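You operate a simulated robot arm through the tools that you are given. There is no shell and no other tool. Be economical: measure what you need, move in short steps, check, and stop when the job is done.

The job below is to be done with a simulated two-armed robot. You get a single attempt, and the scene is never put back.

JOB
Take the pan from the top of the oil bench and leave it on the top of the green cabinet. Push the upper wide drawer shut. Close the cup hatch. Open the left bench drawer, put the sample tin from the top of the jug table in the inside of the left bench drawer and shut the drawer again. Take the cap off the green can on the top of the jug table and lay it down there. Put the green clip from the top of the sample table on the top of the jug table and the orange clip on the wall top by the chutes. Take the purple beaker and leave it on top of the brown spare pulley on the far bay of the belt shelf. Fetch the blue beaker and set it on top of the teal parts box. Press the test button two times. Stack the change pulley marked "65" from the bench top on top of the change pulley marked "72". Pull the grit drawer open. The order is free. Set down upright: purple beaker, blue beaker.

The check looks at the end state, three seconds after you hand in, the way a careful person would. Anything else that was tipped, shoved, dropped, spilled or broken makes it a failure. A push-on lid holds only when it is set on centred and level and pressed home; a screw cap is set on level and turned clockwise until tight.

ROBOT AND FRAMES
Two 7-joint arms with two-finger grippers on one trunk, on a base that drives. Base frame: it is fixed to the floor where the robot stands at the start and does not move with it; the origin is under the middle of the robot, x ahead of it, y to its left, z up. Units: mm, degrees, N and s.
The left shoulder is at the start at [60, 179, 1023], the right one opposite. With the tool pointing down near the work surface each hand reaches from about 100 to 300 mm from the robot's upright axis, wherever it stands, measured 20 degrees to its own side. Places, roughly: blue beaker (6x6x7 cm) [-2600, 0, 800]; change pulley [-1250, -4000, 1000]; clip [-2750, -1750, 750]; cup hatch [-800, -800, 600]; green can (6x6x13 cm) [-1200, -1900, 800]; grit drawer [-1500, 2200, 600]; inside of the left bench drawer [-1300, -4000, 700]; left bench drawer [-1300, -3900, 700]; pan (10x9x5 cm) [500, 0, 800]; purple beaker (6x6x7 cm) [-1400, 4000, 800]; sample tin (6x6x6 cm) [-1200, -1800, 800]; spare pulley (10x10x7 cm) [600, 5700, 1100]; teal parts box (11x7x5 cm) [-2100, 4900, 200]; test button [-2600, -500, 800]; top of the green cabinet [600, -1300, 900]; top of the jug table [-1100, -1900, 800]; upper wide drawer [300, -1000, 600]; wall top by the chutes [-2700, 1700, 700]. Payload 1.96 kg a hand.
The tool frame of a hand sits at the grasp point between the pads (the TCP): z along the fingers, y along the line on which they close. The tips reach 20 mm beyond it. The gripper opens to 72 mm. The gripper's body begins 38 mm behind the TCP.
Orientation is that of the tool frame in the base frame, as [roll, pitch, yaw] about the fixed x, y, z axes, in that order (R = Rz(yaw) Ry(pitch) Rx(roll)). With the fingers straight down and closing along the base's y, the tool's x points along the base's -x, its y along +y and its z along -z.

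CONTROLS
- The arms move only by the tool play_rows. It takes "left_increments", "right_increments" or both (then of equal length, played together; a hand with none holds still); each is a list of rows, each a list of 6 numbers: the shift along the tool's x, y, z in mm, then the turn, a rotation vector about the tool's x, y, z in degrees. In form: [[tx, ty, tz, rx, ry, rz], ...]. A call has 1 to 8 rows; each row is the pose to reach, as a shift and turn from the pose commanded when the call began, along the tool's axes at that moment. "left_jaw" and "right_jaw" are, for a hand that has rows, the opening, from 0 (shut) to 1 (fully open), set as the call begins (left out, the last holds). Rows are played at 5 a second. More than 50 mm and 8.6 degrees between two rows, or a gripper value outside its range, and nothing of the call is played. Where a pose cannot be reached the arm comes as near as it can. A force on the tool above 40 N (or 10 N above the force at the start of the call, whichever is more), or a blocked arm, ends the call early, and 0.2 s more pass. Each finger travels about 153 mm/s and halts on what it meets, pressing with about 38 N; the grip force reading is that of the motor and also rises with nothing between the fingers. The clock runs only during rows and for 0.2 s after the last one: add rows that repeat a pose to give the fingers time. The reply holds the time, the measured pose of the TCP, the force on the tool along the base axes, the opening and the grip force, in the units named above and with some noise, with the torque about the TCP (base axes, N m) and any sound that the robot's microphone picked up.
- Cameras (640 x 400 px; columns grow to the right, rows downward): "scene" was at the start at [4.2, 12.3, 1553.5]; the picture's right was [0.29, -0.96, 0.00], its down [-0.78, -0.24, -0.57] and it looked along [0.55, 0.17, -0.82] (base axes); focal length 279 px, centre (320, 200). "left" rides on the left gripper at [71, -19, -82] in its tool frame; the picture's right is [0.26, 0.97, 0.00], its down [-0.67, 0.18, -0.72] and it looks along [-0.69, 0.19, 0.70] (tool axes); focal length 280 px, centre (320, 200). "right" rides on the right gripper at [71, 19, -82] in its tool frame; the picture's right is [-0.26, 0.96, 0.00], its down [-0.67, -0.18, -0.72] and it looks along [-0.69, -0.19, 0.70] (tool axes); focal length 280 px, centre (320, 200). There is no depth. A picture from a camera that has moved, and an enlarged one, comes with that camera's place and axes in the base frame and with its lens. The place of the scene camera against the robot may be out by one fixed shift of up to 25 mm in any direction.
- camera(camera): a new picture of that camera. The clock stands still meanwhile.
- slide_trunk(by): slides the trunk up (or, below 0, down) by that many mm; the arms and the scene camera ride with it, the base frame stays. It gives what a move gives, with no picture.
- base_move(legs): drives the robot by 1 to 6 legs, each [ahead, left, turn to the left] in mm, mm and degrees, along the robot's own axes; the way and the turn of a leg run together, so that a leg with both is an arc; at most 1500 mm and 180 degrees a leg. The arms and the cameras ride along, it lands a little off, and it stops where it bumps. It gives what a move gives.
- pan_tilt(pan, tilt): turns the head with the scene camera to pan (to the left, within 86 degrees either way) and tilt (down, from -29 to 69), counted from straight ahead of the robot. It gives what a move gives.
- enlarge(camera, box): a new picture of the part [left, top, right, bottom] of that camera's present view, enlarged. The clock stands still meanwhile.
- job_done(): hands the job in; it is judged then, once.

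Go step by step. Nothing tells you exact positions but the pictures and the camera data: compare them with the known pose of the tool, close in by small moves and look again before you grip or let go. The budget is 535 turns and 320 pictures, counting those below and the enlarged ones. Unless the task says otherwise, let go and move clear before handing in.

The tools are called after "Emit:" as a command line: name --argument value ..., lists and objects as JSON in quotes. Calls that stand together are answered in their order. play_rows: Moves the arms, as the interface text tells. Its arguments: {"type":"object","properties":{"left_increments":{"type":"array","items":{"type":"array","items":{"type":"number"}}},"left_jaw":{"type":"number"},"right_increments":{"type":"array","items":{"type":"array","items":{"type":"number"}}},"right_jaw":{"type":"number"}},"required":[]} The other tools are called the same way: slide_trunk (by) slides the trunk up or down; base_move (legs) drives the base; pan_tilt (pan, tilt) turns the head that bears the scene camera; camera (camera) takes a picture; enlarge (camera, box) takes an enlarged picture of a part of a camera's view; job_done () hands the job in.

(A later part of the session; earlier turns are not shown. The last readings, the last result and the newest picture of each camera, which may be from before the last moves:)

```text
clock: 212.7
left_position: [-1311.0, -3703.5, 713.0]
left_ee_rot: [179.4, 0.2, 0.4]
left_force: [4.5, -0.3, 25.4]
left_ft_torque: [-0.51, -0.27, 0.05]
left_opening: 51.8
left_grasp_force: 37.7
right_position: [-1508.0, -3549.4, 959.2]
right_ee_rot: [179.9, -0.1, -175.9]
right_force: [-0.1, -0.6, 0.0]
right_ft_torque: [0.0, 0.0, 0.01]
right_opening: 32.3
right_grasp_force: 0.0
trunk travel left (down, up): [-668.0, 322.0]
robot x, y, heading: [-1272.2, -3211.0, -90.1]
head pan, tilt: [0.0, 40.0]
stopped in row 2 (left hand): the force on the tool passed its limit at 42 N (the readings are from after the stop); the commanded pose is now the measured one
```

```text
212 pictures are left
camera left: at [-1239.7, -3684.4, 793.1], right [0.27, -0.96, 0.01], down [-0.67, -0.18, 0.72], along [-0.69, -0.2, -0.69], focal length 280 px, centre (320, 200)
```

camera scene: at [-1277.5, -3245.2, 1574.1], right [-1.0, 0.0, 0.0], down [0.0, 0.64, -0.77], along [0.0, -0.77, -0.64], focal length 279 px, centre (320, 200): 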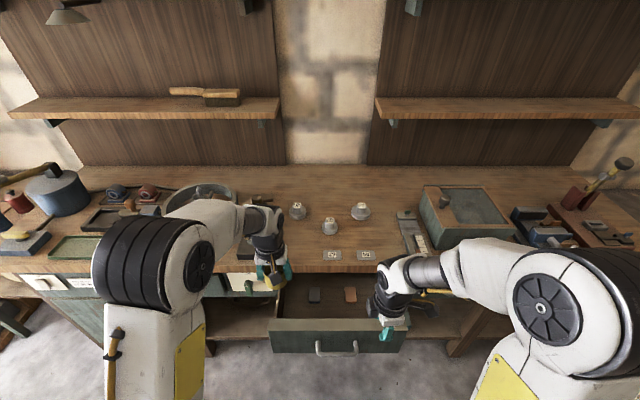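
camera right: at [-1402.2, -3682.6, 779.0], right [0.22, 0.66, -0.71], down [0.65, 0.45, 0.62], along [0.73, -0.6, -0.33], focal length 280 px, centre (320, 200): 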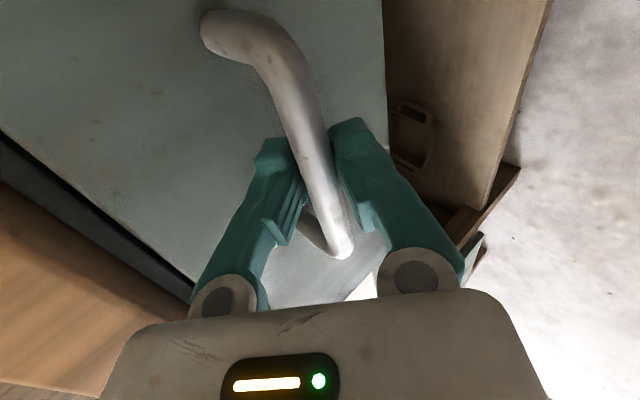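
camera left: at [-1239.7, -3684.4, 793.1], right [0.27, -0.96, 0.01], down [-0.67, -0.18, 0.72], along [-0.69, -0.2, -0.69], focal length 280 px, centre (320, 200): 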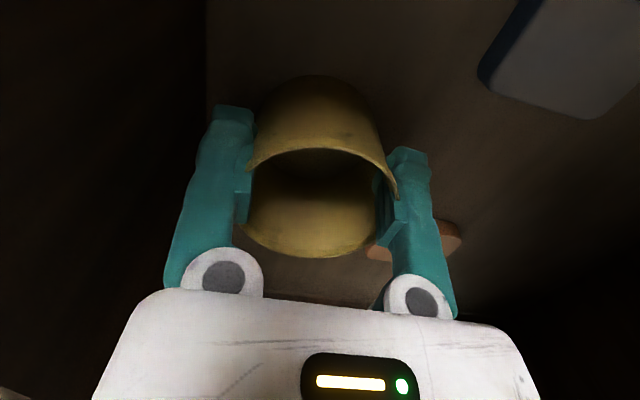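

It rests on the drawer floor. I open just enough and lift out.

Emit:
play_rows --left_increments '[[0, 0, -1, 0, 0, 0], [0, 0, -1, 0, 0, 0], [0, 0, -1, 0, 0, 0], [0, 0, -10, 0, 0, 0], [0, 0, -30, 0, 0, 0], [0, 0, -70, 0, 0, 0], [0, 0, -115, 0, 0, 0], [0, 0, -160, 0, 0, 0]]' --left_jaw 0.9

Emit:
camera --camera "left"

```text
clock: 214.5
left_position: [-1310.2, -3703.7, 872.1]
left_ee_rot: [179.7, 0.1, 0.5]
left_force: [-0.7, 0.1, -0.7]
left_ft_torque: [-0.04, -0.01, -0.03]
left_opening: 64.7
left_grasp_force: 0.0
right_position: [-1508.6, -3551.0, 957.6]
right_ee_rot: [179.9, 0.0, -176.0]
right_force: [-0.2, 0.3, -1.6]
right_ft_torque: [0.02, -0.02, 0.01]
right_opening: 32.4
right_grasp_force: 0.1
trunk travel left (down, up): [-668.0, 322.0]
robot x, y, heading: [-1271.4, -3209.3, -89.9]
head pan, tilt: [0.0, 40.0]
```

```text
211 pictures are left
camera left: at [-1239.1, -3684.2, 952.8], right [0.27, -0.96, 0.0], down [-0.67, -0.19, 0.72], along [-0.69, -0.2, -0.7], focal length 280 px, centre (320, 200)
```

left: 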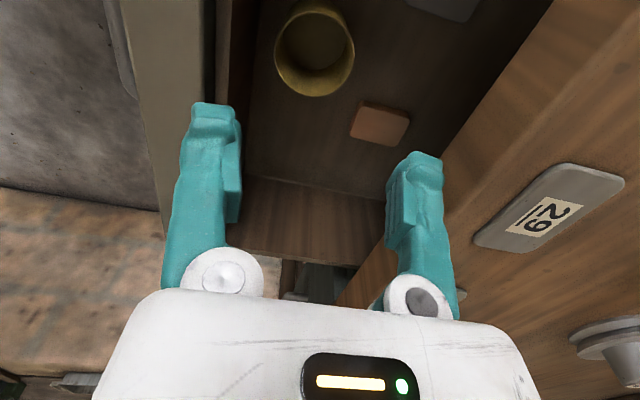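

The tin stands upright in the drawer. I raise the left hand, back off 150, and tilt the closed right hand to push the drawer shut.

Emit:
play_rows --left_increments '[[0, 0, -45, 0, 0, 0], [0, 0, -90, 0, 0, 0], [0, 0, -110, 0, 0, 0]]'

Emit:
base_move --legs '[[-150, 0, 0]]'

Emit:
play_rows --right_increments '[[-13, -20, 30, 8, 0, 0], [-26, -40, 60, 16, 0, 0], [-39, -60, 92, 24, 0, 0], [-52, -80, 124, 32, 0, 0], [-65, -100, 156, 40, 0, 0], [-78, -125, 188, 48, 0, 0]]' --right_jaw 0

Emit:
camera --camera "scene"

```text
clock: 215.3
left_position: [-1308.9, -3703.4, 958.5]
left_ee_rot: [179.8, 0.1, 0.5]
left_force: [-0.1, -0.4, -0.1]
left_ft_torque: [0.02, -0.01, -0.02]
left_opening: 64.8
left_grasp_force: 0.1
left hand out of reach, approached as far as the arm can: row 3
right_position: [-1507.7, -3550.6, 957.4]
right_ee_rot: [179.8, 0.0, -176.0]
right_force: [0.4, -0.1, -0.1]
right_ft_torque: [0.02, 0.0, 0.0]
right_opening: 32.7
right_grasp_force: 0.2
trunk travel left (down, up): [-668.0, 322.0]
robot x, y, heading: [-1270.4, -3212.3, -90.0]
head pan, tilt: [0.0, 40.0]
```

```text
clock: 216.7
left_position: [-1309.4, -3551.5, 958.6]
left_ee_rot: [179.7, 0.1, 0.4]
left_force: [0.0, 0.0, 0.1]
left_ft_torque: [-0.01, 0.02, -0.02]
left_opening: 64.7
left_grasp_force: 0.2
right_position: [-1507.8, -3399.6, 957.9]
right_ee_rot: [179.9, 0.0, -176.0]
right_force: [0.0, -0.2, -0.4]
right_ft_torque: [0.0, -0.01, -0.02]
right_opening: 32.3
right_grasp_force: 0.1
trunk travel left (down, up): [-668.0, 322.0]
robot x, y, heading: [-1274.0, -3058.8, -89.6]
head pan, tilt: [0.0, 40.0]
```

```text
clock: 218.1
left_position: [-1309.5, -3552.5, 959.3]
left_ee_rot: [179.9, 0.1, 0.4]
left_force: [0.1, -0.4, 0.3]
left_ft_torque: [0.01, 0.04, 0.03]
left_opening: 64.6
left_grasp_force: 0.1
right_position: [-1420.6, -3522.5, 769.6]
right_ee_rot: [-132.1, -0.1, -176.0]
right_force: [-0.1, 0.7, -0.1]
right_ft_torque: [0.01, 0.01, 0.01]
right_opening: 0.1
right_grasp_force: 29.7
trunk travel left (down, up): [-668.0, 322.0]
robot x, y, heading: [-1269.5, -3058.8, -89.9]
head pan, tilt: [0.0, 40.0]
```

```text
210 pictures are left
camera scene: at [-1277.3, -3095.2, 1574.2], right [-1.0, 0.0, 0.0], down [0.0, 0.64, -0.77], along [0.0, -0.77, -0.64], focal length 279 px, centre (320, 200)
```

scene: 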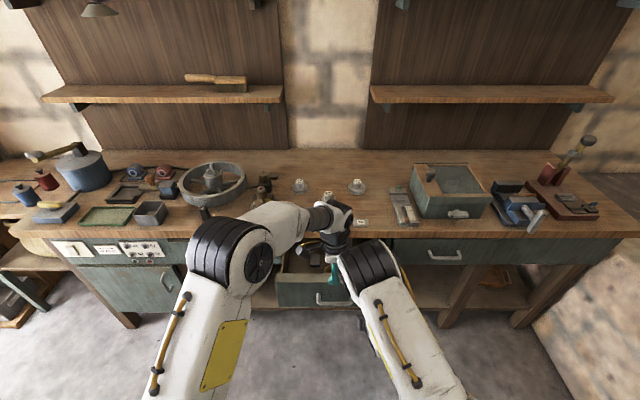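

Emit:
play_rows --left_increments '[[30, -40, -10, 0, 0, 0], [60, -80, -20, 0, 0, 0], [80, -120, -30, 0, 0, 0]]'

Emit:
base_move --legs '[[225, 0, 0]]'

Emit:
camera --camera "scene"

```text
refused: row 1 steps farther than a row can; nothing moved
```

```text
clock: 219.7
left_position: [-1309.8, -3774.0, 957.6]
left_ee_rot: [179.8, 0.1, 0.5]
left_force: [0.1, -0.3, -0.6]
left_ft_torque: [-0.02, -0.02, 0.0]
left_opening: 64.7
left_grasp_force: 0.1
right_position: [-1420.4, -3742.5, 768.3]
right_ee_rot: [-132.3, 0.0, -176.1]
right_force: [-0.3, -0.5, -0.2]
right_ft_torque: [-0.01, -0.04, 0.04]
right_opening: 0.0
right_grasp_force: 29.6
trunk travel left (down, up): [-668.0, 322.0]
robot x, y, heading: [-1271.8, -3282.6, -90.0]
head pan, tilt: [0.0, 40.0]
```

```text
209 pictures are left
camera scene: at [-1277.5, -3316.0, 1574.1], right [-1.0, 0.0, 0.0], down [0.0, 0.64, -0.77], along [0.0, -0.77, -0.64], focal length 279 px, centre (320, 200)
```

scene: 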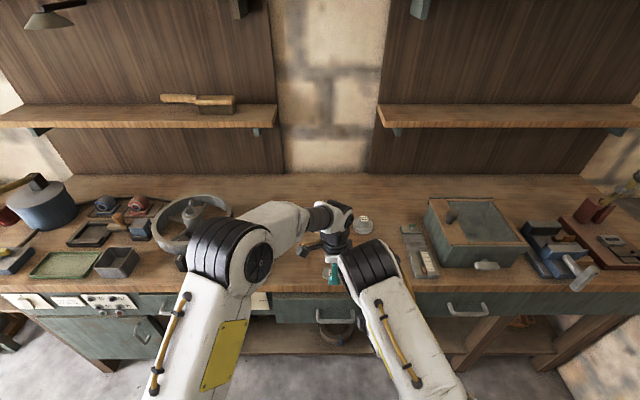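

The left hand stayed clear. I push the last centimetres with the arm until it stops.

Emit:
play_rows --right_increments '[[0, -6.7, 7.4, 0, 0, 0], [0, -12, 13.4, 0, 0, 0], [0, -16, 17.8, 0, 0, 0], [0, -20, 22.3, 0, 0, 0], [0, -23.4, 26, 0, 0, 0], [0, -26.8, 29.7, 0, 0, 0], [0, -30, 33.4, 0, 0, 0], [0, -33.5, 37, 0, 0, 0]]'

Emit:
camera --camera "scene"

```text
clock: 221.1
left_position: [-1308.7, -3771.5, 960.4]
left_ee_rot: [179.6, 0.2, 0.4]
left_force: [0.6, 0.0, -0.2]
left_ft_torque: [0.01, 0.02, 0.02]
left_opening: 64.9
left_grasp_force: 0.1
right_position: [-1418.0, -3770.2, 764.6]
right_ee_rot: [-133.2, -0.2, -176.1]
right_force: [0.1, 22.1, 8.6]
right_ft_torque: [-0.15, 0.06, -0.16]
right_opening: 0.2
right_grasp_force: 29.1
trunk travel left (down, up): [-668.0, 322.0]
robot x, y, heading: [-1272.6, -3283.5, -90.1]
head pan, tilt: [0.0, 40.0]
stopped in row 6 (right hand): the force on the tool passed its limit at 44 N (the readings are from after the stop); the commanded pose is now the measured one
```

```text
208 pictures are left
camera scene: at [-1276.7, -3311.2, 1574.4], right [-1.0, 0.0, 0.0], down [0.0, 0.64, -0.77], along [0.0, -0.77, -0.64], focal length 279 px, centre (320, 200)
```

scene: 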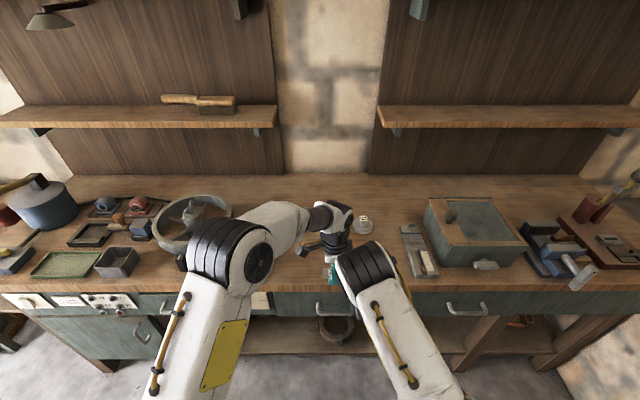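

Drawer is shut. I retreat the right hand and use the left camera to locate the pulleys.

Emit:
play_rows --right_increments '[[0, 0, -40, 0, 0, 0], [0, 0, -80, -8, 0, 0], [0, 0, -110, -16, 0, 0], [0, 0, -140, -24, 0, 0], [0, 0, -170, -32, 0, 0], [0, 0, -195, -40, 0, 0], [0, 0, -210, -48, 0, 0]]'

Emit:
camera --camera "left"

Emit:
enlarge --camera "scene" --box '[240, 180, 440, 305]'

```text
clock: 222.7
left_position: [-1310.5, -3772.6, 957.7]
left_ee_rot: [179.8, 0.1, 0.4]
left_force: [0.6, 0.2, 0.5]
left_ft_torque: [0.01, -0.02, 0.0]
left_opening: 64.8
left_grasp_force: 0.1
right_position: [-1427.7, -3619.9, 909.7]
right_ee_rot: [179.0, -0.1, -176.1]
right_force: [-0.4, -0.8, -0.2]
right_ft_torque: [0.01, -0.01, 0.0]
right_opening: 0.0
right_grasp_force: 29.3
trunk travel left (down, up): [-668.0, 322.0]
robot x, y, heading: [-1275.1, -3278.3, -90.0]
head pan, tilt: [0.0, 40.0]
```

```text
207 pictures are left
camera left: at [-1238.2, -3753.9, 1039.5], right [0.27, -0.96, 0.0], down [-0.67, -0.18, 0.72], along [-0.69, -0.19, -0.7], focal length 280 px, centre (320, 200)
```

left: 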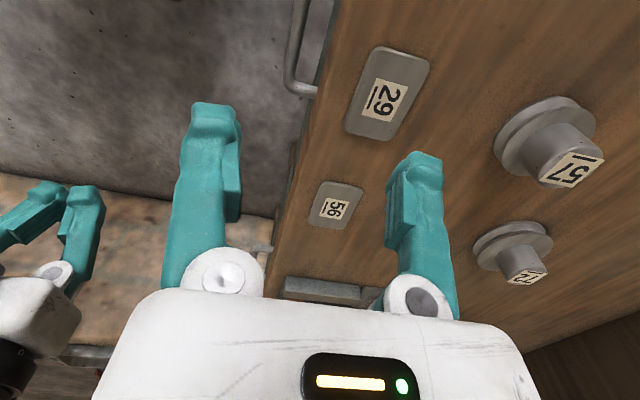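

```text
3.20 times, centred on (340, 242) of scene
camera zoom: at [-1277.3, -3315.0, 1574.1], right [-1.0, 0.0, 0.0], down [0.0, 0.64, -0.77], along [0.0, -0.77, -0.64], focal length 892 px, centre (256, 64)
```

zoom: 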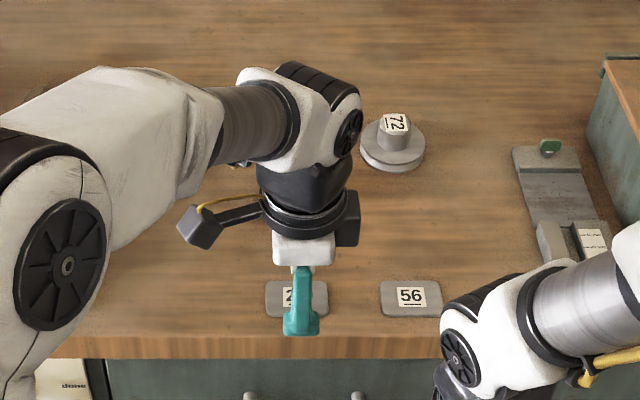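

Pulley 72 hub is at ≈[−1431, −4028, 896]; 65 at ≈[−1191, −4026]. I raise the trunk 80, shift the left hand over toward 65, and drive closer.

Emit:
slide_trunk --by 80

Emit:
play_rows --left_increments '[[40, -5, 0, 0, 0, 0], [80, -10, 0, 0, 0, 0], [119, -15, 0, 0, 0, 0]]' --left_jaw 1

Emit:
base_move --legs '[[200, 0, 0]]'

Emit:
camera --camera "left"

Emit:
camera --camera "scene"

```text
clock: 223.8
left_position: [-1309.1, -3773.4, 1038.4]
left_ee_rot: [179.8, 0.1, 0.3]
left_force: [0.7, -0.5, -0.7]
left_ft_torque: [-0.01, 0.01, 0.03]
left_opening: 64.6
left_grasp_force: 0.1
right_position: [-1428.4, -3620.5, 989.2]
right_ee_rot: [179.0, -0.1, -176.2]
right_force: [0.4, -0.4, -0.2]
right_ft_torque: [0.01, -0.02, -0.03]
right_opening: 0.0
right_grasp_force: 29.4
trunk travel left (down, up): [-748.0, 242.0]
robot x, y, heading: [-1275.8, -3280.4, -89.7]
head pan, tilt: [0.0, 40.0]
```

```text
clock: 224.7
left_position: [-1190.4, -3755.5, 1037.7]
left_ee_rot: [179.8, 0.1, 0.3]
left_force: [0.4, 0.4, 0.2]
left_ft_torque: [0.02, 0.02, 0.02]
left_opening: 72.0
left_grasp_force: 0.1
right_position: [-1427.8, -3619.8, 990.0]
right_ee_rot: [179.1, -0.1, -176.2]
right_force: [-0.6, 0.3, -0.4]
right_ft_torque: [0.0, 0.0, -0.02]
right_opening: 0.0
right_grasp_force: 29.8
trunk travel left (down, up): [-748.0, 242.0]
robot x, y, heading: [-1268.6, -3281.2, -90.2]
head pan, tilt: [0.0, 40.0]
```

```text
clock: 226.3
left_position: [-1190.1, -3957.5, 1039.7]
left_ee_rot: [179.8, 0.1, 0.3]
left_force: [0.4, 0.5, 0.0]
left_ft_torque: [0.01, 0.0, 0.0]
left_opening: 72.1
left_grasp_force: 0.0
right_position: [-1429.9, -3822.0, 989.4]
right_ee_rot: [179.1, 0.0, -176.3]
right_force: [0.3, 0.3, 0.0]
right_ft_torque: [0.0, -0.02, -0.01]
right_opening: 0.0
right_grasp_force: 29.2
trunk travel left (down, up): [-748.0, 242.0]
robot x, y, heading: [-1270.2, -3478.6, -89.7]
head pan, tilt: [0.0, 40.0]
```

```text
205 pictures are left
camera left: at [-1119.2, -3938.9, 1119.6], right [0.27, -0.96, 0.0], down [-0.67, -0.18, 0.72], along [-0.69, -0.19, -0.7], focal length 280 px, centre (320, 200)
```

left: 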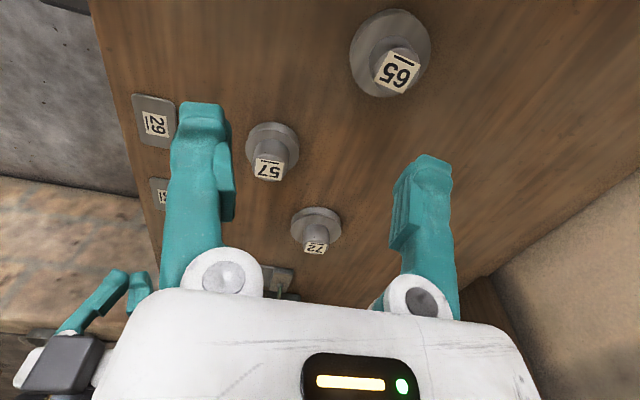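

```text
204 pictures are left
camera scene: at [-1277.7, -3516.5, 1654.1], right [-1.0, 0.0, 0.0], down [0.0, 0.64, -0.77], along [0.0, -0.77, -0.64], focal length 279 px, centre (320, 200)
```

scene: 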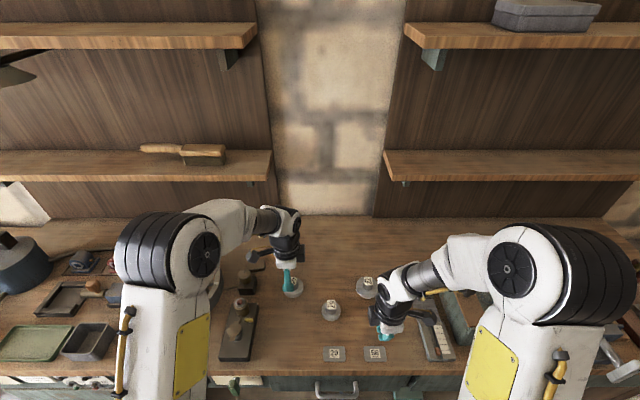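

Positions confirmed: 65 at [−1186, −4021], 72 at [−1430, −4022], hub tops ≈896. I bring the left hand over 65.

Emit:
play_rows --left_increments '[[2, 20, 25, 0, 0, 0], [4, 40, 50, 0, 0, 0], [4, 63, 80, 0, 0, 0]]'

Emit:
camera --camera "left"

```text
clock: 227.1
left_position: [-1186.8, -4021.6, 957.5]
left_ee_rot: [179.8, 0.2, 0.4]
left_force: [-0.2, 0.4, 0.1]
left_ft_torque: [0.0, -0.02, 0.0]
left_opening: 71.9
left_grasp_force: 0.2
right_position: [-1428.7, -3822.7, 989.1]
right_ee_rot: [179.1, -0.1, -176.3]
right_force: [-0.8, 1.1, -0.8]
right_ft_torque: [0.01, -0.02, 0.01]
right_opening: 0.0
right_grasp_force: 30.0
trunk travel left (down, up): [-748.0, 242.0]
robot x, y, heading: [-1272.4, -3483.5, -90.0]
head pan, tilt: [0.0, 40.0]
```

```text
203 pictures are left
camera left: at [-1115.7, -4002.8, 1039.3], right [0.27, -0.96, 0.0], down [-0.67, -0.18, 0.72], along [-0.69, -0.19, -0.7], focal length 280 px, centre (320, 200)
```

left: 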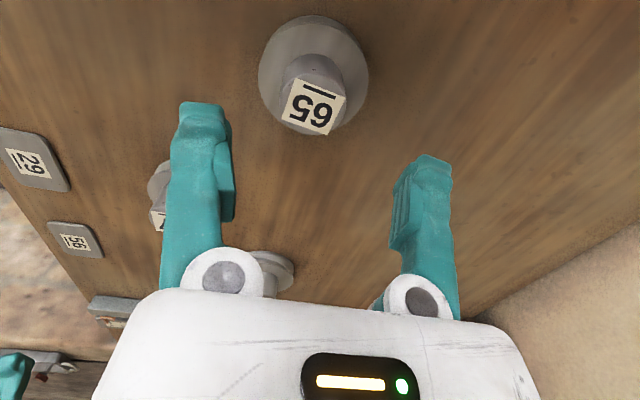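

Emit:
play_rows --left_increments '[[-1, -2, 25, 0, 0, 0], [-1, -2, 45, 0, 0, 0], [-1, -2, 53, 0, 0, 0], [-1, -2, 57, 0, 0, 0]]'

Emit:
camera --camera "left"

```text
clock: 228.1
left_position: [-1188.4, -4021.0, 901.7]
left_ee_rot: [179.8, 0.1, 0.3]
left_force: [0.0, -0.8, 0.1]
left_ft_torque: [0.04, 0.02, 0.0]
left_opening: 71.7
left_grasp_force: 0.1
right_position: [-1427.9, -3823.4, 989.2]
right_ee_rot: [179.1, 0.0, -176.2]
right_force: [0.4, -0.7, 1.1]
right_ft_torque: [0.01, 0.0, 0.01]
right_opening: 0.0
right_grasp_force: 29.6
trunk travel left (down, up): [-748.0, 242.0]
robot x, y, heading: [-1270.9, -3483.6, -90.2]
head pan, tilt: [0.0, 40.0]
```

```text
202 pictures are left
camera left: at [-1116.3, -4001.6, 982.6], right [0.27, -0.96, 0.0], down [-0.67, -0.18, 0.72], along [-0.69, -0.19, -0.7], focal length 280 px, centre (320, 200)
```

left: 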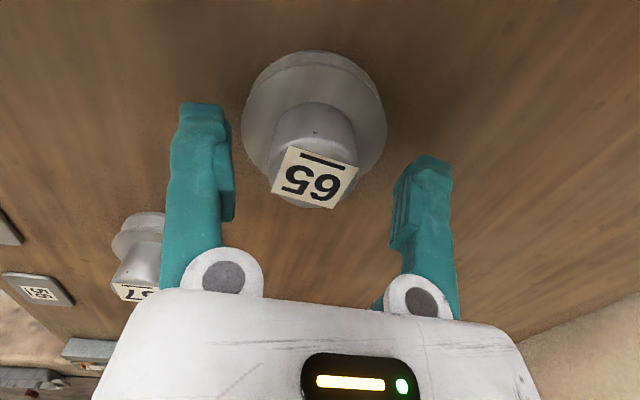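

Hub is centred. Down 4 mm and grip.

Emit:
play_rows --left_increments '[[0, 0, 3, 0, 0, 0], [0, 0, 5, 0, 0, 0]]'

Emit:
play_rows --left_increments '[[0, 0, 0, 0, 0, 0], [0, 0, 0, 0, 0, 0], [0, 0, 0, 0, 0, 0]]' --left_jaw 0

Emit:
play_rows --left_increments '[[0, 0, -10, 0, 0, 0], [0, 0, -40, 0, 0, 0], [0, 0, -75, 0, 0, 0], [0, 0, -105, 0, 0, 0]]'

Emit:
camera --camera "left"

Emit:
camera --camera "scene"

```text
clock: 228.7
left_position: [-1188.3, -4019.1, 897.5]
left_ee_rot: [179.7, 0.1, 0.3]
left_force: [0.4, -0.5, 0.1]
left_ft_torque: [-0.02, 0.02, -0.02]
left_opening: 71.8
left_grasp_force: 0.1
right_position: [-1428.3, -3821.7, 989.1]
right_ee_rot: [179.1, -0.1, -176.1]
right_force: [-0.2, -0.6, -0.6]
right_ft_torque: [-0.01, -0.01, 0.02]
right_opening: 0.1
right_grasp_force: 29.6
trunk travel left (down, up): [-748.0, 242.0]
robot x, y, heading: [-1273.6, -3485.5, -89.8]
head pan, tilt: [0.0, 40.0]
```

```text
clock: 229.5
left_position: [-1187.4, -4020.0, 897.7]
left_ee_rot: [179.7, 0.0, 0.3]
left_force: [0.8, -0.8, -0.3]
left_ft_torque: [-0.01, -0.01, 0.0]
left_opening: 34.0
left_grasp_force: 38.1
right_position: [-1429.2, -3822.6, 988.7]
right_ee_rot: [179.1, -0.1, -176.2]
right_force: [0.4, 0.6, -0.1]
right_ft_torque: [-0.02, 0.01, -0.01]
right_opening: 0.0
right_grasp_force: 29.5
trunk travel left (down, up): [-748.0, 242.0]
robot x, y, heading: [-1275.5, -3483.5, -89.9]
head pan, tilt: [0.0, 40.0]
```

```text
clock: 230.5
left_position: [-1188.4, -4018.9, 1000.4]
left_ee_rot: [179.7, 0.1, 0.2]
left_force: [-1.0, -0.1, -0.3]
left_ft_torque: [0.03, -0.01, 0.0]
left_opening: 34.1
left_grasp_force: 38.0
right_position: [-1429.6, -3821.2, 989.3]
right_ee_rot: [179.1, -0.1, -176.2]
right_force: [-0.1, 0.5, 0.1]
right_ft_torque: [0.0, -0.02, 0.04]
right_opening: 0.1
right_grasp_force: 29.3
trunk travel left (down, up): [-748.0, 242.0]
robot x, y, heading: [-1273.1, -3484.4, -90.2]
head pan, tilt: [0.0, 40.0]
```

```text
201 pictures are left
camera left: at [-1116.1, -3999.6, 1082.0], right [0.27, -0.96, 0.0], down [-0.67, -0.18, 0.72], along [-0.69, -0.19, -0.7], focal length 280 px, centre (320, 200)
```

left: 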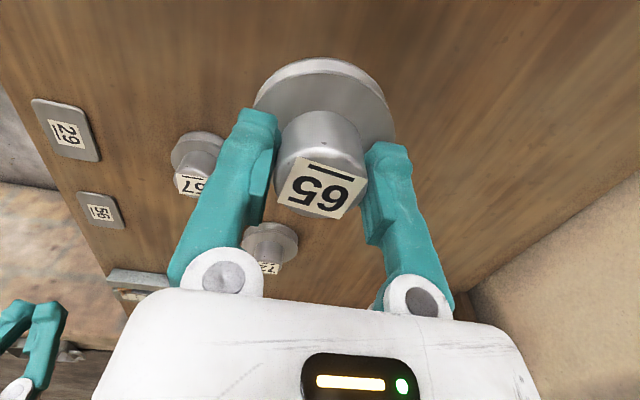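

```text
200 pictures are left
camera scene: at [-1277.7, -3515.9, 1654.1], right [-1.0, 0.0, 0.0], down [0.0, 0.64, -0.77], along [0.0, -0.77, -0.64], focal length 279 px, centre (320, 200)
```

scene: 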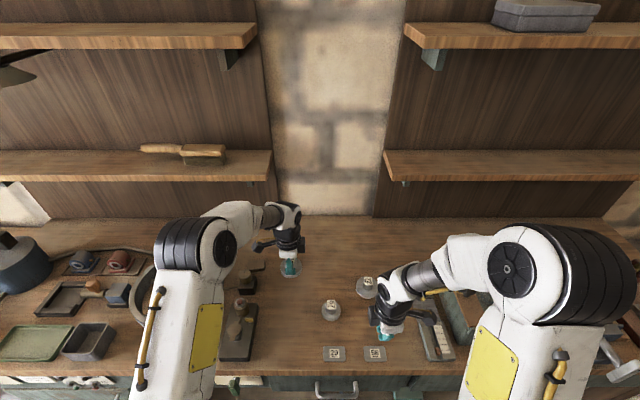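

65 is held level. I retract the right hand, then shift the base 242 mm right so 65 hangs over 72.

Emit:
play_rows --right_increments '[[0, 35, -10, 0, 0, 0], [0, 75, -20, 0, 0, 0], [0, 115, -30, 0, 0, 0]]'

Emit:
base_move --legs '[[0, -242, 0]]'

Emit:
camera --camera "left"

Emit:
camera --camera "scene"

```text
clock: 231.3
left_position: [-1187.1, -4019.7, 1000.4]
left_ee_rot: [179.7, 0.1, 0.3]
left_force: [0.6, 0.3, -1.3]
left_ft_torque: [-0.02, 0.01, -0.03]
left_opening: 34.2
left_grasp_force: 37.4
right_position: [-1431.1, -3774.5, 1014.6]
right_ee_rot: [179.0, -0.1, -176.2]
right_force: [0.0, 0.8, -0.6]
right_ft_torque: [-0.01, 0.0, 0.01]
right_opening: 0.1
right_grasp_force: 29.5
right hand out of reach, approached as far as the arm can: row 2, 3
trunk travel left (down, up): [-748.0, 242.0]
robot x, y, heading: [-1271.0, -3483.1, -89.9]
head pan, tilt: [0.0, 40.0]
```

```text
clock: 233.1
left_position: [-1429.3, -4019.8, 1000.0]
left_ee_rot: [179.8, 0.1, 0.3]
left_force: [0.3, 0.5, -2.3]
left_ft_torque: [-0.03, -0.01, 0.01]
left_opening: 34.0
left_grasp_force: 38.6
right_position: [-1672.8, -3774.0, 1015.1]
right_ee_rot: [179.0, 0.0, -176.3]
right_force: [-0.6, -0.5, -0.6]
right_ft_torque: [-0.01, 0.01, -0.01]
right_opening: 0.4
right_grasp_force: 30.3
trunk travel left (down, up): [-748.0, 242.0]
robot x, y, heading: [-1511.9, -3483.0, -90.4]
head pan, tilt: [0.0, 40.0]
```

```text
199 pictures are left
camera left: at [-1358.9, -4000.1, 1081.6], right [0.27, -0.96, 0.0], down [-0.67, -0.18, 0.72], along [-0.69, -0.19, -0.7], focal length 280 px, centre (320, 200)
```

left: 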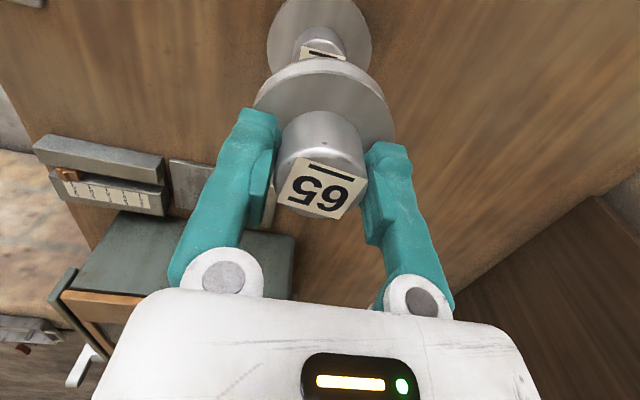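

```text
198 pictures are left
camera scene: at [-1519.3, -3516.2, 1654.1], right [-1.0, 0.0, 0.0], down [0.0, 0.64, -0.77], along [0.0, -0.77, -0.64], focal length 279 px, centre (320, 200)
```

scene: 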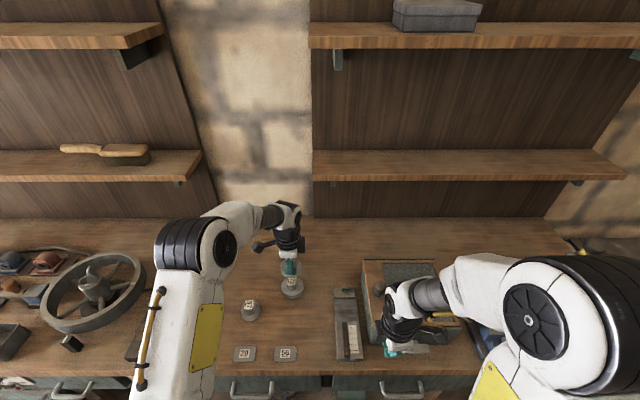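

65 is above 72. I shift 60 mm to +x to see 72 fully and measure its centre against the held pulley.

Emit:
play_rows --left_increments '[[30, 0, 0, 0, 0, 0], [60, 0, 0, 0, 0, 0]]'

Emit:
camera --camera "left"

Emit:
enlarge --camera "left" --box '[220, 0, 420, 125]'

```text
clock: 233.7
left_position: [-1371.5, -4018.9, 1000.1]
left_ee_rot: [179.7, 0.2, 0.2]
left_force: [0.4, 0.0, -1.3]
left_ft_torque: [0.01, -0.04, 0.0]
left_opening: 34.4
left_grasp_force: 38.1
right_position: [-1673.6, -3774.9, 1014.1]
right_ee_rot: [179.0, -0.1, -176.4]
right_force: [-0.1, -0.1, 0.3]
right_ft_torque: [0.01, -0.03, -0.01]
right_opening: 0.0
right_grasp_force: 29.7
trunk travel left (down, up): [-748.0, 242.0]
robot x, y, heading: [-1515.0, -3485.2, -90.2]
head pan, tilt: [0.0, 40.0]
```

```text
197 pictures are left
camera left: at [-1299.0, -3999.9, 1081.4], right [0.26, -0.96, 0.0], down [-0.67, -0.18, 0.72], along [-0.69, -0.19, -0.7], focal length 280 px, centre (320, 200)
```

left: 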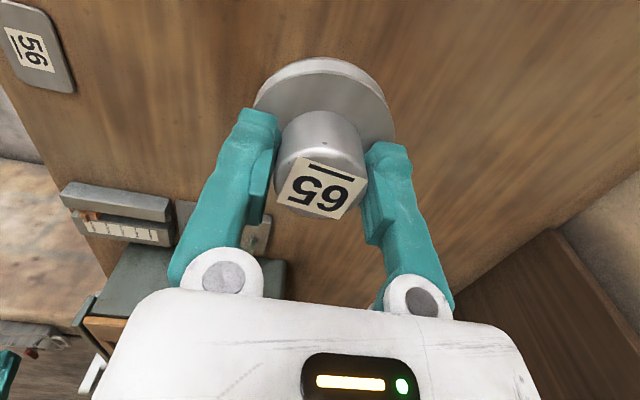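

```text
3.20 times, centred on (320, 62) of left
camera zoom: at [-1299.0, -3999.9, 1081.4], right [0.26, -0.96, 0.0], down [-0.67, -0.18, 0.72], along [-0.69, -0.19, -0.7], focal length 897 px, centre (320, 640)
```

zoom: 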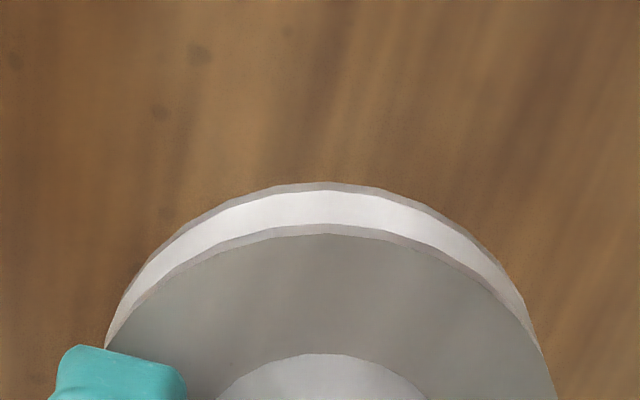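

Wrong direction; I go to the other side (−x) instead.

Emit:
play_rows --left_increments '[[-40, 0, 0, 0, 0, 0], [-80, 0, 0, 0, 0, 0], [-105, 0, 0, 0, 0, 0]]'

Emit:
camera --camera "left"

```text
clock: 234.4
left_position: [-1474.4, -4016.6, 999.6]
left_ee_rot: [179.8, 0.1, 0.2]
left_force: [0.0, 0.9, -1.5]
left_ft_torque: [-0.01, -0.01, 0.0]
left_opening: 34.2
left_grasp_force: 37.6
right_position: [-1674.1, -3774.2, 1014.5]
right_ee_rot: [179.0, -0.1, -176.3]
right_force: [0.0, 0.4, 0.4]
right_ft_torque: [0.0, -0.01, 0.01]
right_opening: 0.0
right_grasp_force: 29.7
trunk travel left (down, up): [-748.0, 242.0]
robot x, y, heading: [-1516.2, -3486.1, -90.4]
head pan, tilt: [0.0, 40.0]
```

```text
195 pictures are left
camera left: at [-1403.2, -3998.4, 1080.6], right [0.27, -0.96, 0.0], down [-0.67, -0.18, 0.72], along [-0.69, -0.19, -0.7], focal length 280 px, centre (320, 200)
```

left: 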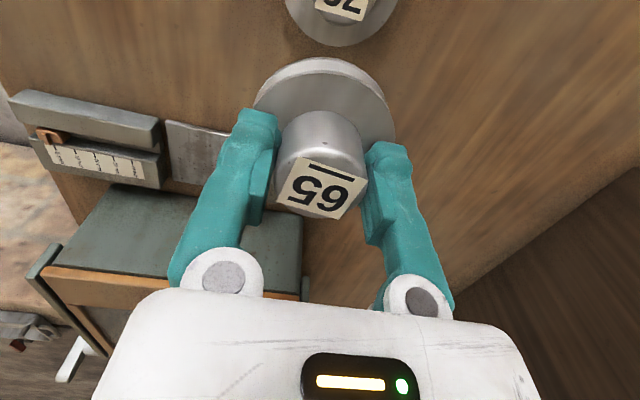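

72 is only partly visible. I return over it and raise the trunk 70 so its whole hub shows beyond the held pulley.

Emit:
play_rows --left_increments '[[25, 0, 0, 0, 0, 0], [48, 0, 0, 0, 0, 0]]'

Emit:
slide_trunk --by 70

Emit:
enlarge --camera "left" --box '[220, 0, 420, 125]'

```text
clock: 235.1
left_position: [-1428.2, -4018.4, 1000.8]
left_ee_rot: [179.9, 0.1, 0.1]
left_force: [-0.3, 0.4, -1.2]
left_ft_torque: [-0.01, -0.01, 0.0]
left_opening: 34.3
left_grasp_force: 38.0
right_position: [-1673.7, -3774.6, 1014.5]
right_ee_rot: [179.1, -0.1, -176.3]
right_force: [-0.9, 0.8, 1.3]
right_ft_torque: [-0.01, -0.03, -0.03]
right_opening: 0.0
right_grasp_force: 29.2
trunk travel left (down, up): [-748.0, 242.0]
robot x, y, heading: [-1518.1, -3482.8, -89.9]
head pan, tilt: [0.0, 40.0]
```

```text
clock: 236.1
left_position: [-1426.9, -4020.4, 1071.1]
left_ee_rot: [179.8, 0.1, 0.2]
left_force: [-0.2, 0.2, -0.6]
left_ft_torque: [0.0, -0.01, -0.04]
left_opening: 34.0
left_grasp_force: 38.2
right_position: [-1675.0, -3774.6, 1085.5]
right_ee_rot: [179.0, -0.1, -176.2]
right_force: [0.3, 0.1, -0.2]
right_ft_torque: [-0.01, 0.02, -0.01]
right_opening: 0.0
right_grasp_force: 29.3
trunk travel left (down, up): [-818.0, 172.0]
robot x, y, heading: [-1515.0, -3481.5, -90.3]
head pan, tilt: [0.0, 40.0]
```

```text
3.20 times, centred on (320, 62) of left
camera zoom: at [-1356.4, -3999.6, 1151.1], right [0.27, -0.96, 0.0], down [-0.67, -0.18, 0.72], along [-0.69, -0.19, -0.7], focal length 897 px, centre (320, 640)
```

zoom: 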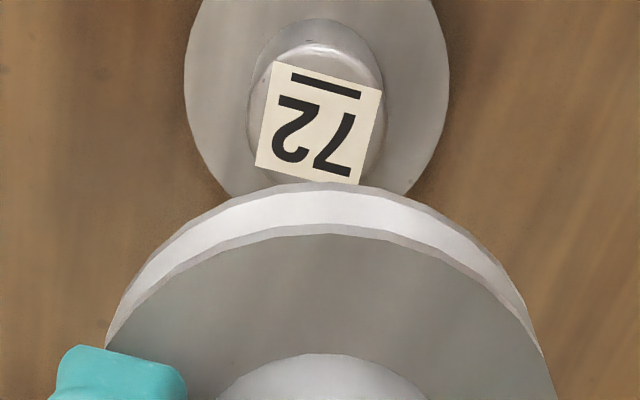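

72's centre is at ≈[−1423.5, −4018.5]; a small correction of +3.5 x, +2 y, then lower toward stacking height (~948).

Emit:
play_rows --left_increments '[[3.5, -2, 0, 0, 0, 0]]'

Emit:
slide_trunk --by -70

Emit:
play_rows --left_increments '[[0, 0, 20, 0, 0, 0], [0, 0, 35, 0, 0, 0], [0, 0, 42, 0, 0, 0]]'

Emit:
enlarge --camera "scene" --box '[230, 230, 350, 330]'

Emit:
camera --camera "left"

```text
clock: 236.5
left_position: [-1423.7, -4016.0, 1069.9]
left_ee_rot: [179.7, 0.2, 0.2]
left_force: [-0.7, 0.2, -2.0]
left_ft_torque: [-0.03, -0.03, -0.01]
left_opening: 34.2
left_grasp_force: 38.2
right_position: [-1673.7, -3775.3, 1085.6]
right_ee_rot: [179.0, -0.1, -176.3]
right_force: [-0.3, -0.4, 0.3]
right_ft_torque: [-0.01, 0.01, 0.0]
right_opening: 0.1
right_grasp_force: 30.0
trunk travel left (down, up): [-818.0, 172.0]
robot x, y, heading: [-1513.8, -3477.9, -90.1]
head pan, tilt: [0.0, 40.0]
```

```text
clock: 237.6
left_position: [-1425.0, -4016.0, 999.6]
left_ee_rot: [179.8, 0.1, 0.2]
left_force: [0.3, 0.0, -1.0]
left_ft_torque: [0.04, -0.03, 0.0]
left_opening: 34.1
left_grasp_force: 37.7
right_position: [-1672.7, -3774.2, 1015.2]
right_ee_rot: [179.0, -0.1, -176.3]
right_force: [0.1, 0.5, 0.6]
right_ft_torque: [0.01, 0.04, -0.03]
right_opening: 0.0
right_grasp_force: 29.7
trunk travel left (down, up): [-748.0, 242.0]
robot x, y, heading: [-1512.4, -3482.3, -90.2]
head pan, tilt: [0.0, 40.0]
```

```text
clock: 238.4
left_position: [-1424.8, -4015.8, 957.5]
left_ee_rot: [179.7, 0.1, 0.2]
left_force: [0.2, -0.2, -2.0]
left_ft_torque: [-0.01, 0.0, 0.02]
left_opening: 33.9
left_grasp_force: 37.9
right_position: [-1673.4, -3773.8, 1016.2]
right_ee_rot: [179.0, -0.1, -176.2]
right_force: [0.1, 0.7, 0.1]
right_ft_torque: [0.02, 0.0, -0.01]
right_opening: 0.0
right_grasp_force: 29.6
trunk travel left (down, up): [-748.0, 242.0]
robot x, y, heading: [-1514.9, -3483.4, -89.9]
head pan, tilt: [0.0, 40.0]
```

```text
4.00 times, centred on (290, 280) of scene
camera zoom: at [-1519.6, -3516.2, 1654.1], right [-1.0, 0.0, 0.0], down [0.0, 0.64, -0.77], along [0.0, -0.77, -0.64], focal length 1116 px, centre (440, -120)
```

zoom: 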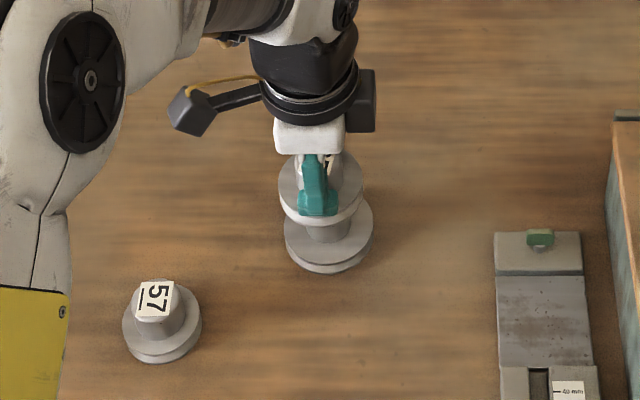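

```text
192 pictures are left
camera left: at [-1353.8, -3998.0, 1039.0], right [0.26, -0.96, 0.0], down [-0.67, -0.18, 0.72], along [-0.69, -0.19, -0.7], focal length 280 px, centre (320, 200)
```

left: 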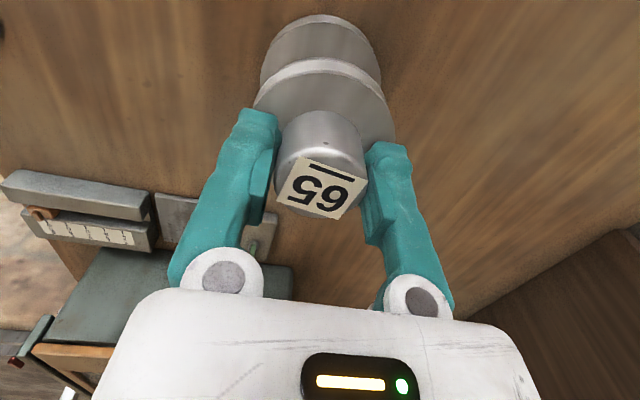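

Alignment is within ~2 mm. I trim −2 x, +1.5 y and lower onto the hub in 2 mm steps.

Emit:
play_rows --left_increments '[[-2, -1.5, 0, 0, 0, 0], [-2, -1.5, 3, 0, 0, 0], [-2, -1.5, 6, 0, 0, 0], [-2, -1.5, 8, 0, 0, 0], [-2, -1.5, 10, 0, 0, 0], [-2, -1.5, 12, 0, 0, 0], [-2, -1.5, 14, 0, 0, 0]]'

Emit:
enlarge --camera "scene" --box '[230, 230, 350, 330]'

```text
clock: 240.0
left_position: [-1426.0, -4015.2, 944.1]
left_ee_rot: [179.7, 0.1, 0.3]
left_force: [0.3, -0.3, -1.8]
left_ft_torque: [0.01, 0.01, 0.0]
left_opening: 34.2
left_grasp_force: 37.9
right_position: [-1674.3, -3776.0, 1015.0]
right_ee_rot: [179.0, -0.1, -176.3]
right_force: [-0.9, -0.3, 1.0]
right_ft_torque: [0.0, -0.01, 0.0]
right_opening: 0.1
right_grasp_force: 29.2
trunk travel left (down, up): [-748.0, 242.0]
robot x, y, heading: [-1511.2, -3483.2, -90.3]
head pan, tilt: [0.0, 40.0]
```

```text
4.00 times, centred on (290, 280) of scene
camera zoom: at [-1519.6, -3516.2, 1654.1], right [-1.0, 0.0, 0.0], down [0.0, 0.64, -0.77], along [0.0, -0.77, -0.64], focal length 1116 px, centre (440, -120)
```

zoom: 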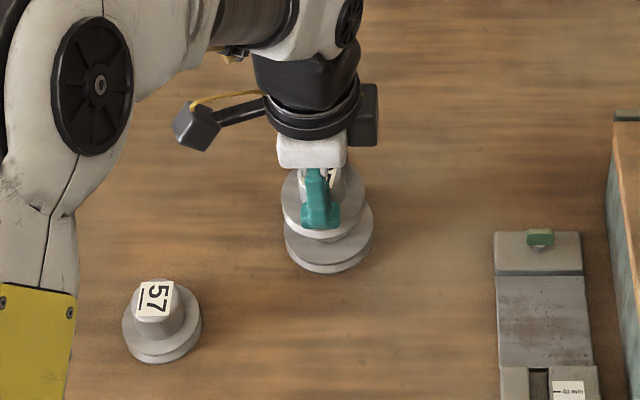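

Emit:
play_rows --left_increments '[[0, 0, 2, 0, 0, 0], [0, 0, 4, 0, 0, 0], [0, 0, 6, 0, 0, 0], [0, 0, 8, 0, 0, 0], [0, 0, 10, 0, 0, 0], [0, 0, 12, 0, 0, 0]]'

Emit:
camera --camera "left"

Emit:
enlarge --camera "scene" --box '[230, 230, 350, 330]'

```text
clock: 241.3
left_position: [-1425.6, -4015.8, 939.2]
left_ee_rot: [179.2, 0.1, 0.4]
left_force: [0.1, 5.1, 22.0]
left_ft_torque: [0.52, -0.05, -0.01]
left_opening: 33.9
left_grasp_force: 38.2
right_position: [-1673.7, -3771.5, 1015.2]
right_ee_rot: [179.2, -0.1, -176.3]
right_force: [0.1, 0.6, 0.2]
right_ft_torque: [0.04, -0.01, 0.02]
right_opening: 0.3
right_grasp_force: 29.4
trunk travel left (down, up): [-748.0, 242.0]
robot x, y, heading: [-1517.1, -3482.4, -90.5]
head pan, tilt: [0.0, 40.0]
stopped in row 6 (left hand): the force on the tool passed its limit at 43 N (the readings are from after the stop); the commanded pose is now the measured one
```

```text
190 pictures are left
camera left: at [-1355.3, -3995.8, 1019.4], right [0.27, -0.96, 0.01], down [-0.67, -0.18, 0.72], along [-0.69, -0.2, -0.69], focal length 280 px, centre (320, 200)
```

left: 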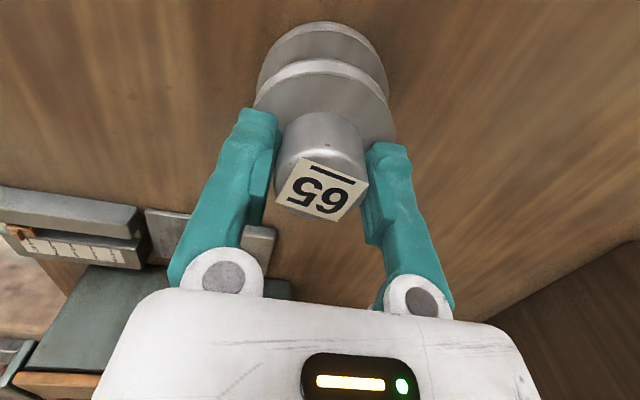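

```text
4.00 times, centred on (290, 280) of scene
camera zoom: at [-1519.8, -3511.5, 1654.2], right [-1.0, 0.0, 0.0], down [0.0, 0.64, -0.77], along [0.0, -0.77, -0.64], focal length 1116 px, centre (440, -120)
```

zoom: 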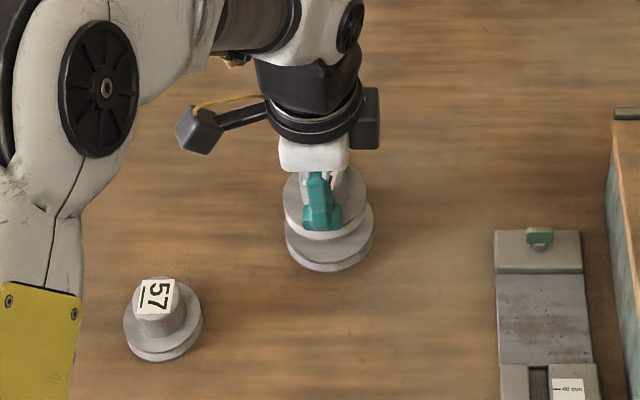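

Contact: 65 sits on 72's hub. I relax 1.5 mm upward, then open.

Emit:
play_rows --left_increments '[[0, 0, -1, 0.5, 0, 0], [0, 0, -1, 0.5, 0, 0]]'

Emit:
play_rows --left_increments '[[0, 0, 0, 0, 0, 0], [0, 0, 0, 0, 0, 0], [0, 0, 0, 0, 0, 0]]' --left_jaw 0.85

Emit:
camera --camera "left"

```text
clock: 241.9
left_position: [-1427.2, -4016.7, 938.7]
left_ee_rot: [179.7, 0.2, 0.2]
left_force: [1.3, 2.6, 22.1]
left_ft_torque: [0.1, -0.07, 0.05]
left_opening: 33.8
left_grasp_force: 38.4
right_position: [-1674.2, -3772.7, 1015.8]
right_ee_rot: [179.2, -0.1, -176.4]
right_force: [0.8, 0.9, -0.2]
right_ft_torque: [0.02, -0.01, 0.01]
right_opening: 0.1
right_grasp_force: 29.5
trunk travel left (down, up): [-748.0, 242.0]
robot x, y, heading: [-1516.1, -3484.6, -90.4]
head pan, tilt: [0.0, 40.0]
```

```text
clock: 242.7
left_position: [-1427.1, -4018.1, 937.3]
left_ee_rot: [180.0, 0.1, 0.3]
left_force: [0.2, 0.4, 1.6]
left_ft_torque: [0.06, 0.01, -0.03]
left_opening: 61.7
left_grasp_force: 0.3
right_position: [-1672.9, -3775.1, 1015.5]
right_ee_rot: [179.0, -0.1, -176.2]
right_force: [0.3, -1.0, -0.4]
right_ft_torque: [0.01, 0.0, 0.05]
right_opening: 0.1
right_grasp_force: 29.7
trunk travel left (down, up): [-748.0, 242.0]
robot x, y, heading: [-1516.4, -3481.4, -90.3]
head pan, tilt: [0.0, 40.0]
```

```text
188 pictures are left
camera left: at [-1355.6, -3998.9, 1017.3], right [0.27, -0.96, 0.0], down [-0.67, -0.18, 0.72], along [-0.69, -0.19, -0.7], focal length 280 px, centre (320, 200)
```

left: 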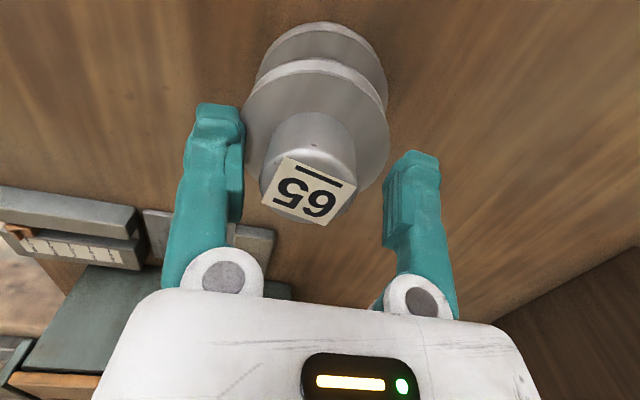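

It stays put. I lift straight up slowly.

Emit:
play_rows --left_increments '[[0, 0, -5, 0, 0, 0], [0, 0, -15, 0, 0, 0], [0, 0, -35, 0, 0, 0], [0, 0, -60, 0, 0, 0]]' --left_jaw 1

Emit:
camera --camera "left"

Emit:
enlarge --camera "scene" --box '[230, 230, 350, 330]'

```text
clock: 243.7
left_position: [-1427.3, -4015.6, 998.8]
left_ee_rot: [179.9, 0.2, 0.2]
left_force: [0.3, 0.3, -0.6]
left_ft_torque: [-0.02, 0.0, 0.02]
left_opening: 71.8
left_grasp_force: 0.0
right_position: [-1673.6, -3774.6, 1015.2]
right_ee_rot: [179.0, 0.0, -176.3]
right_force: [0.0, 0.5, 0.5]
right_ft_torque: [0.0, 0.0, 0.02]
right_opening: 0.2
right_grasp_force: 29.8
trunk travel left (down, up): [-748.0, 242.0]
robot x, y, heading: [-1511.2, -3487.4, -90.2]
head pan, tilt: [0.0, 40.0]
```

```text
187 pictures are left
camera left: at [-1355.3, -3998.0, 1079.0], right [0.27, -0.96, 0.0], down [-0.67, -0.18, 0.72], along [-0.69, -0.19, -0.7], focal length 280 px, centre (320, 200)
```

left: 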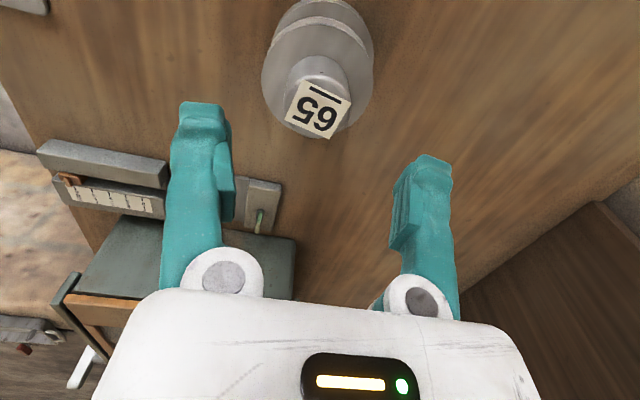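

```text
4.00 times, centred on (290, 280) of scene
camera zoom: at [-1519.6, -3515.3, 1654.1], right [-1.0, 0.0, 0.0], down [0.0, 0.64, -0.77], along [0.0, -0.77, -0.64], focal length 1116 px, centre (440, -120)
```

zoom: 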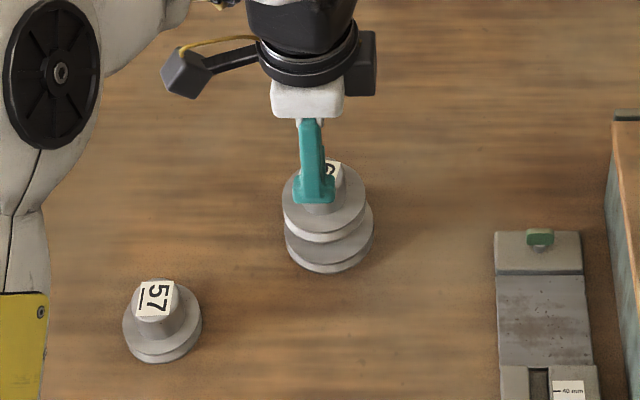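

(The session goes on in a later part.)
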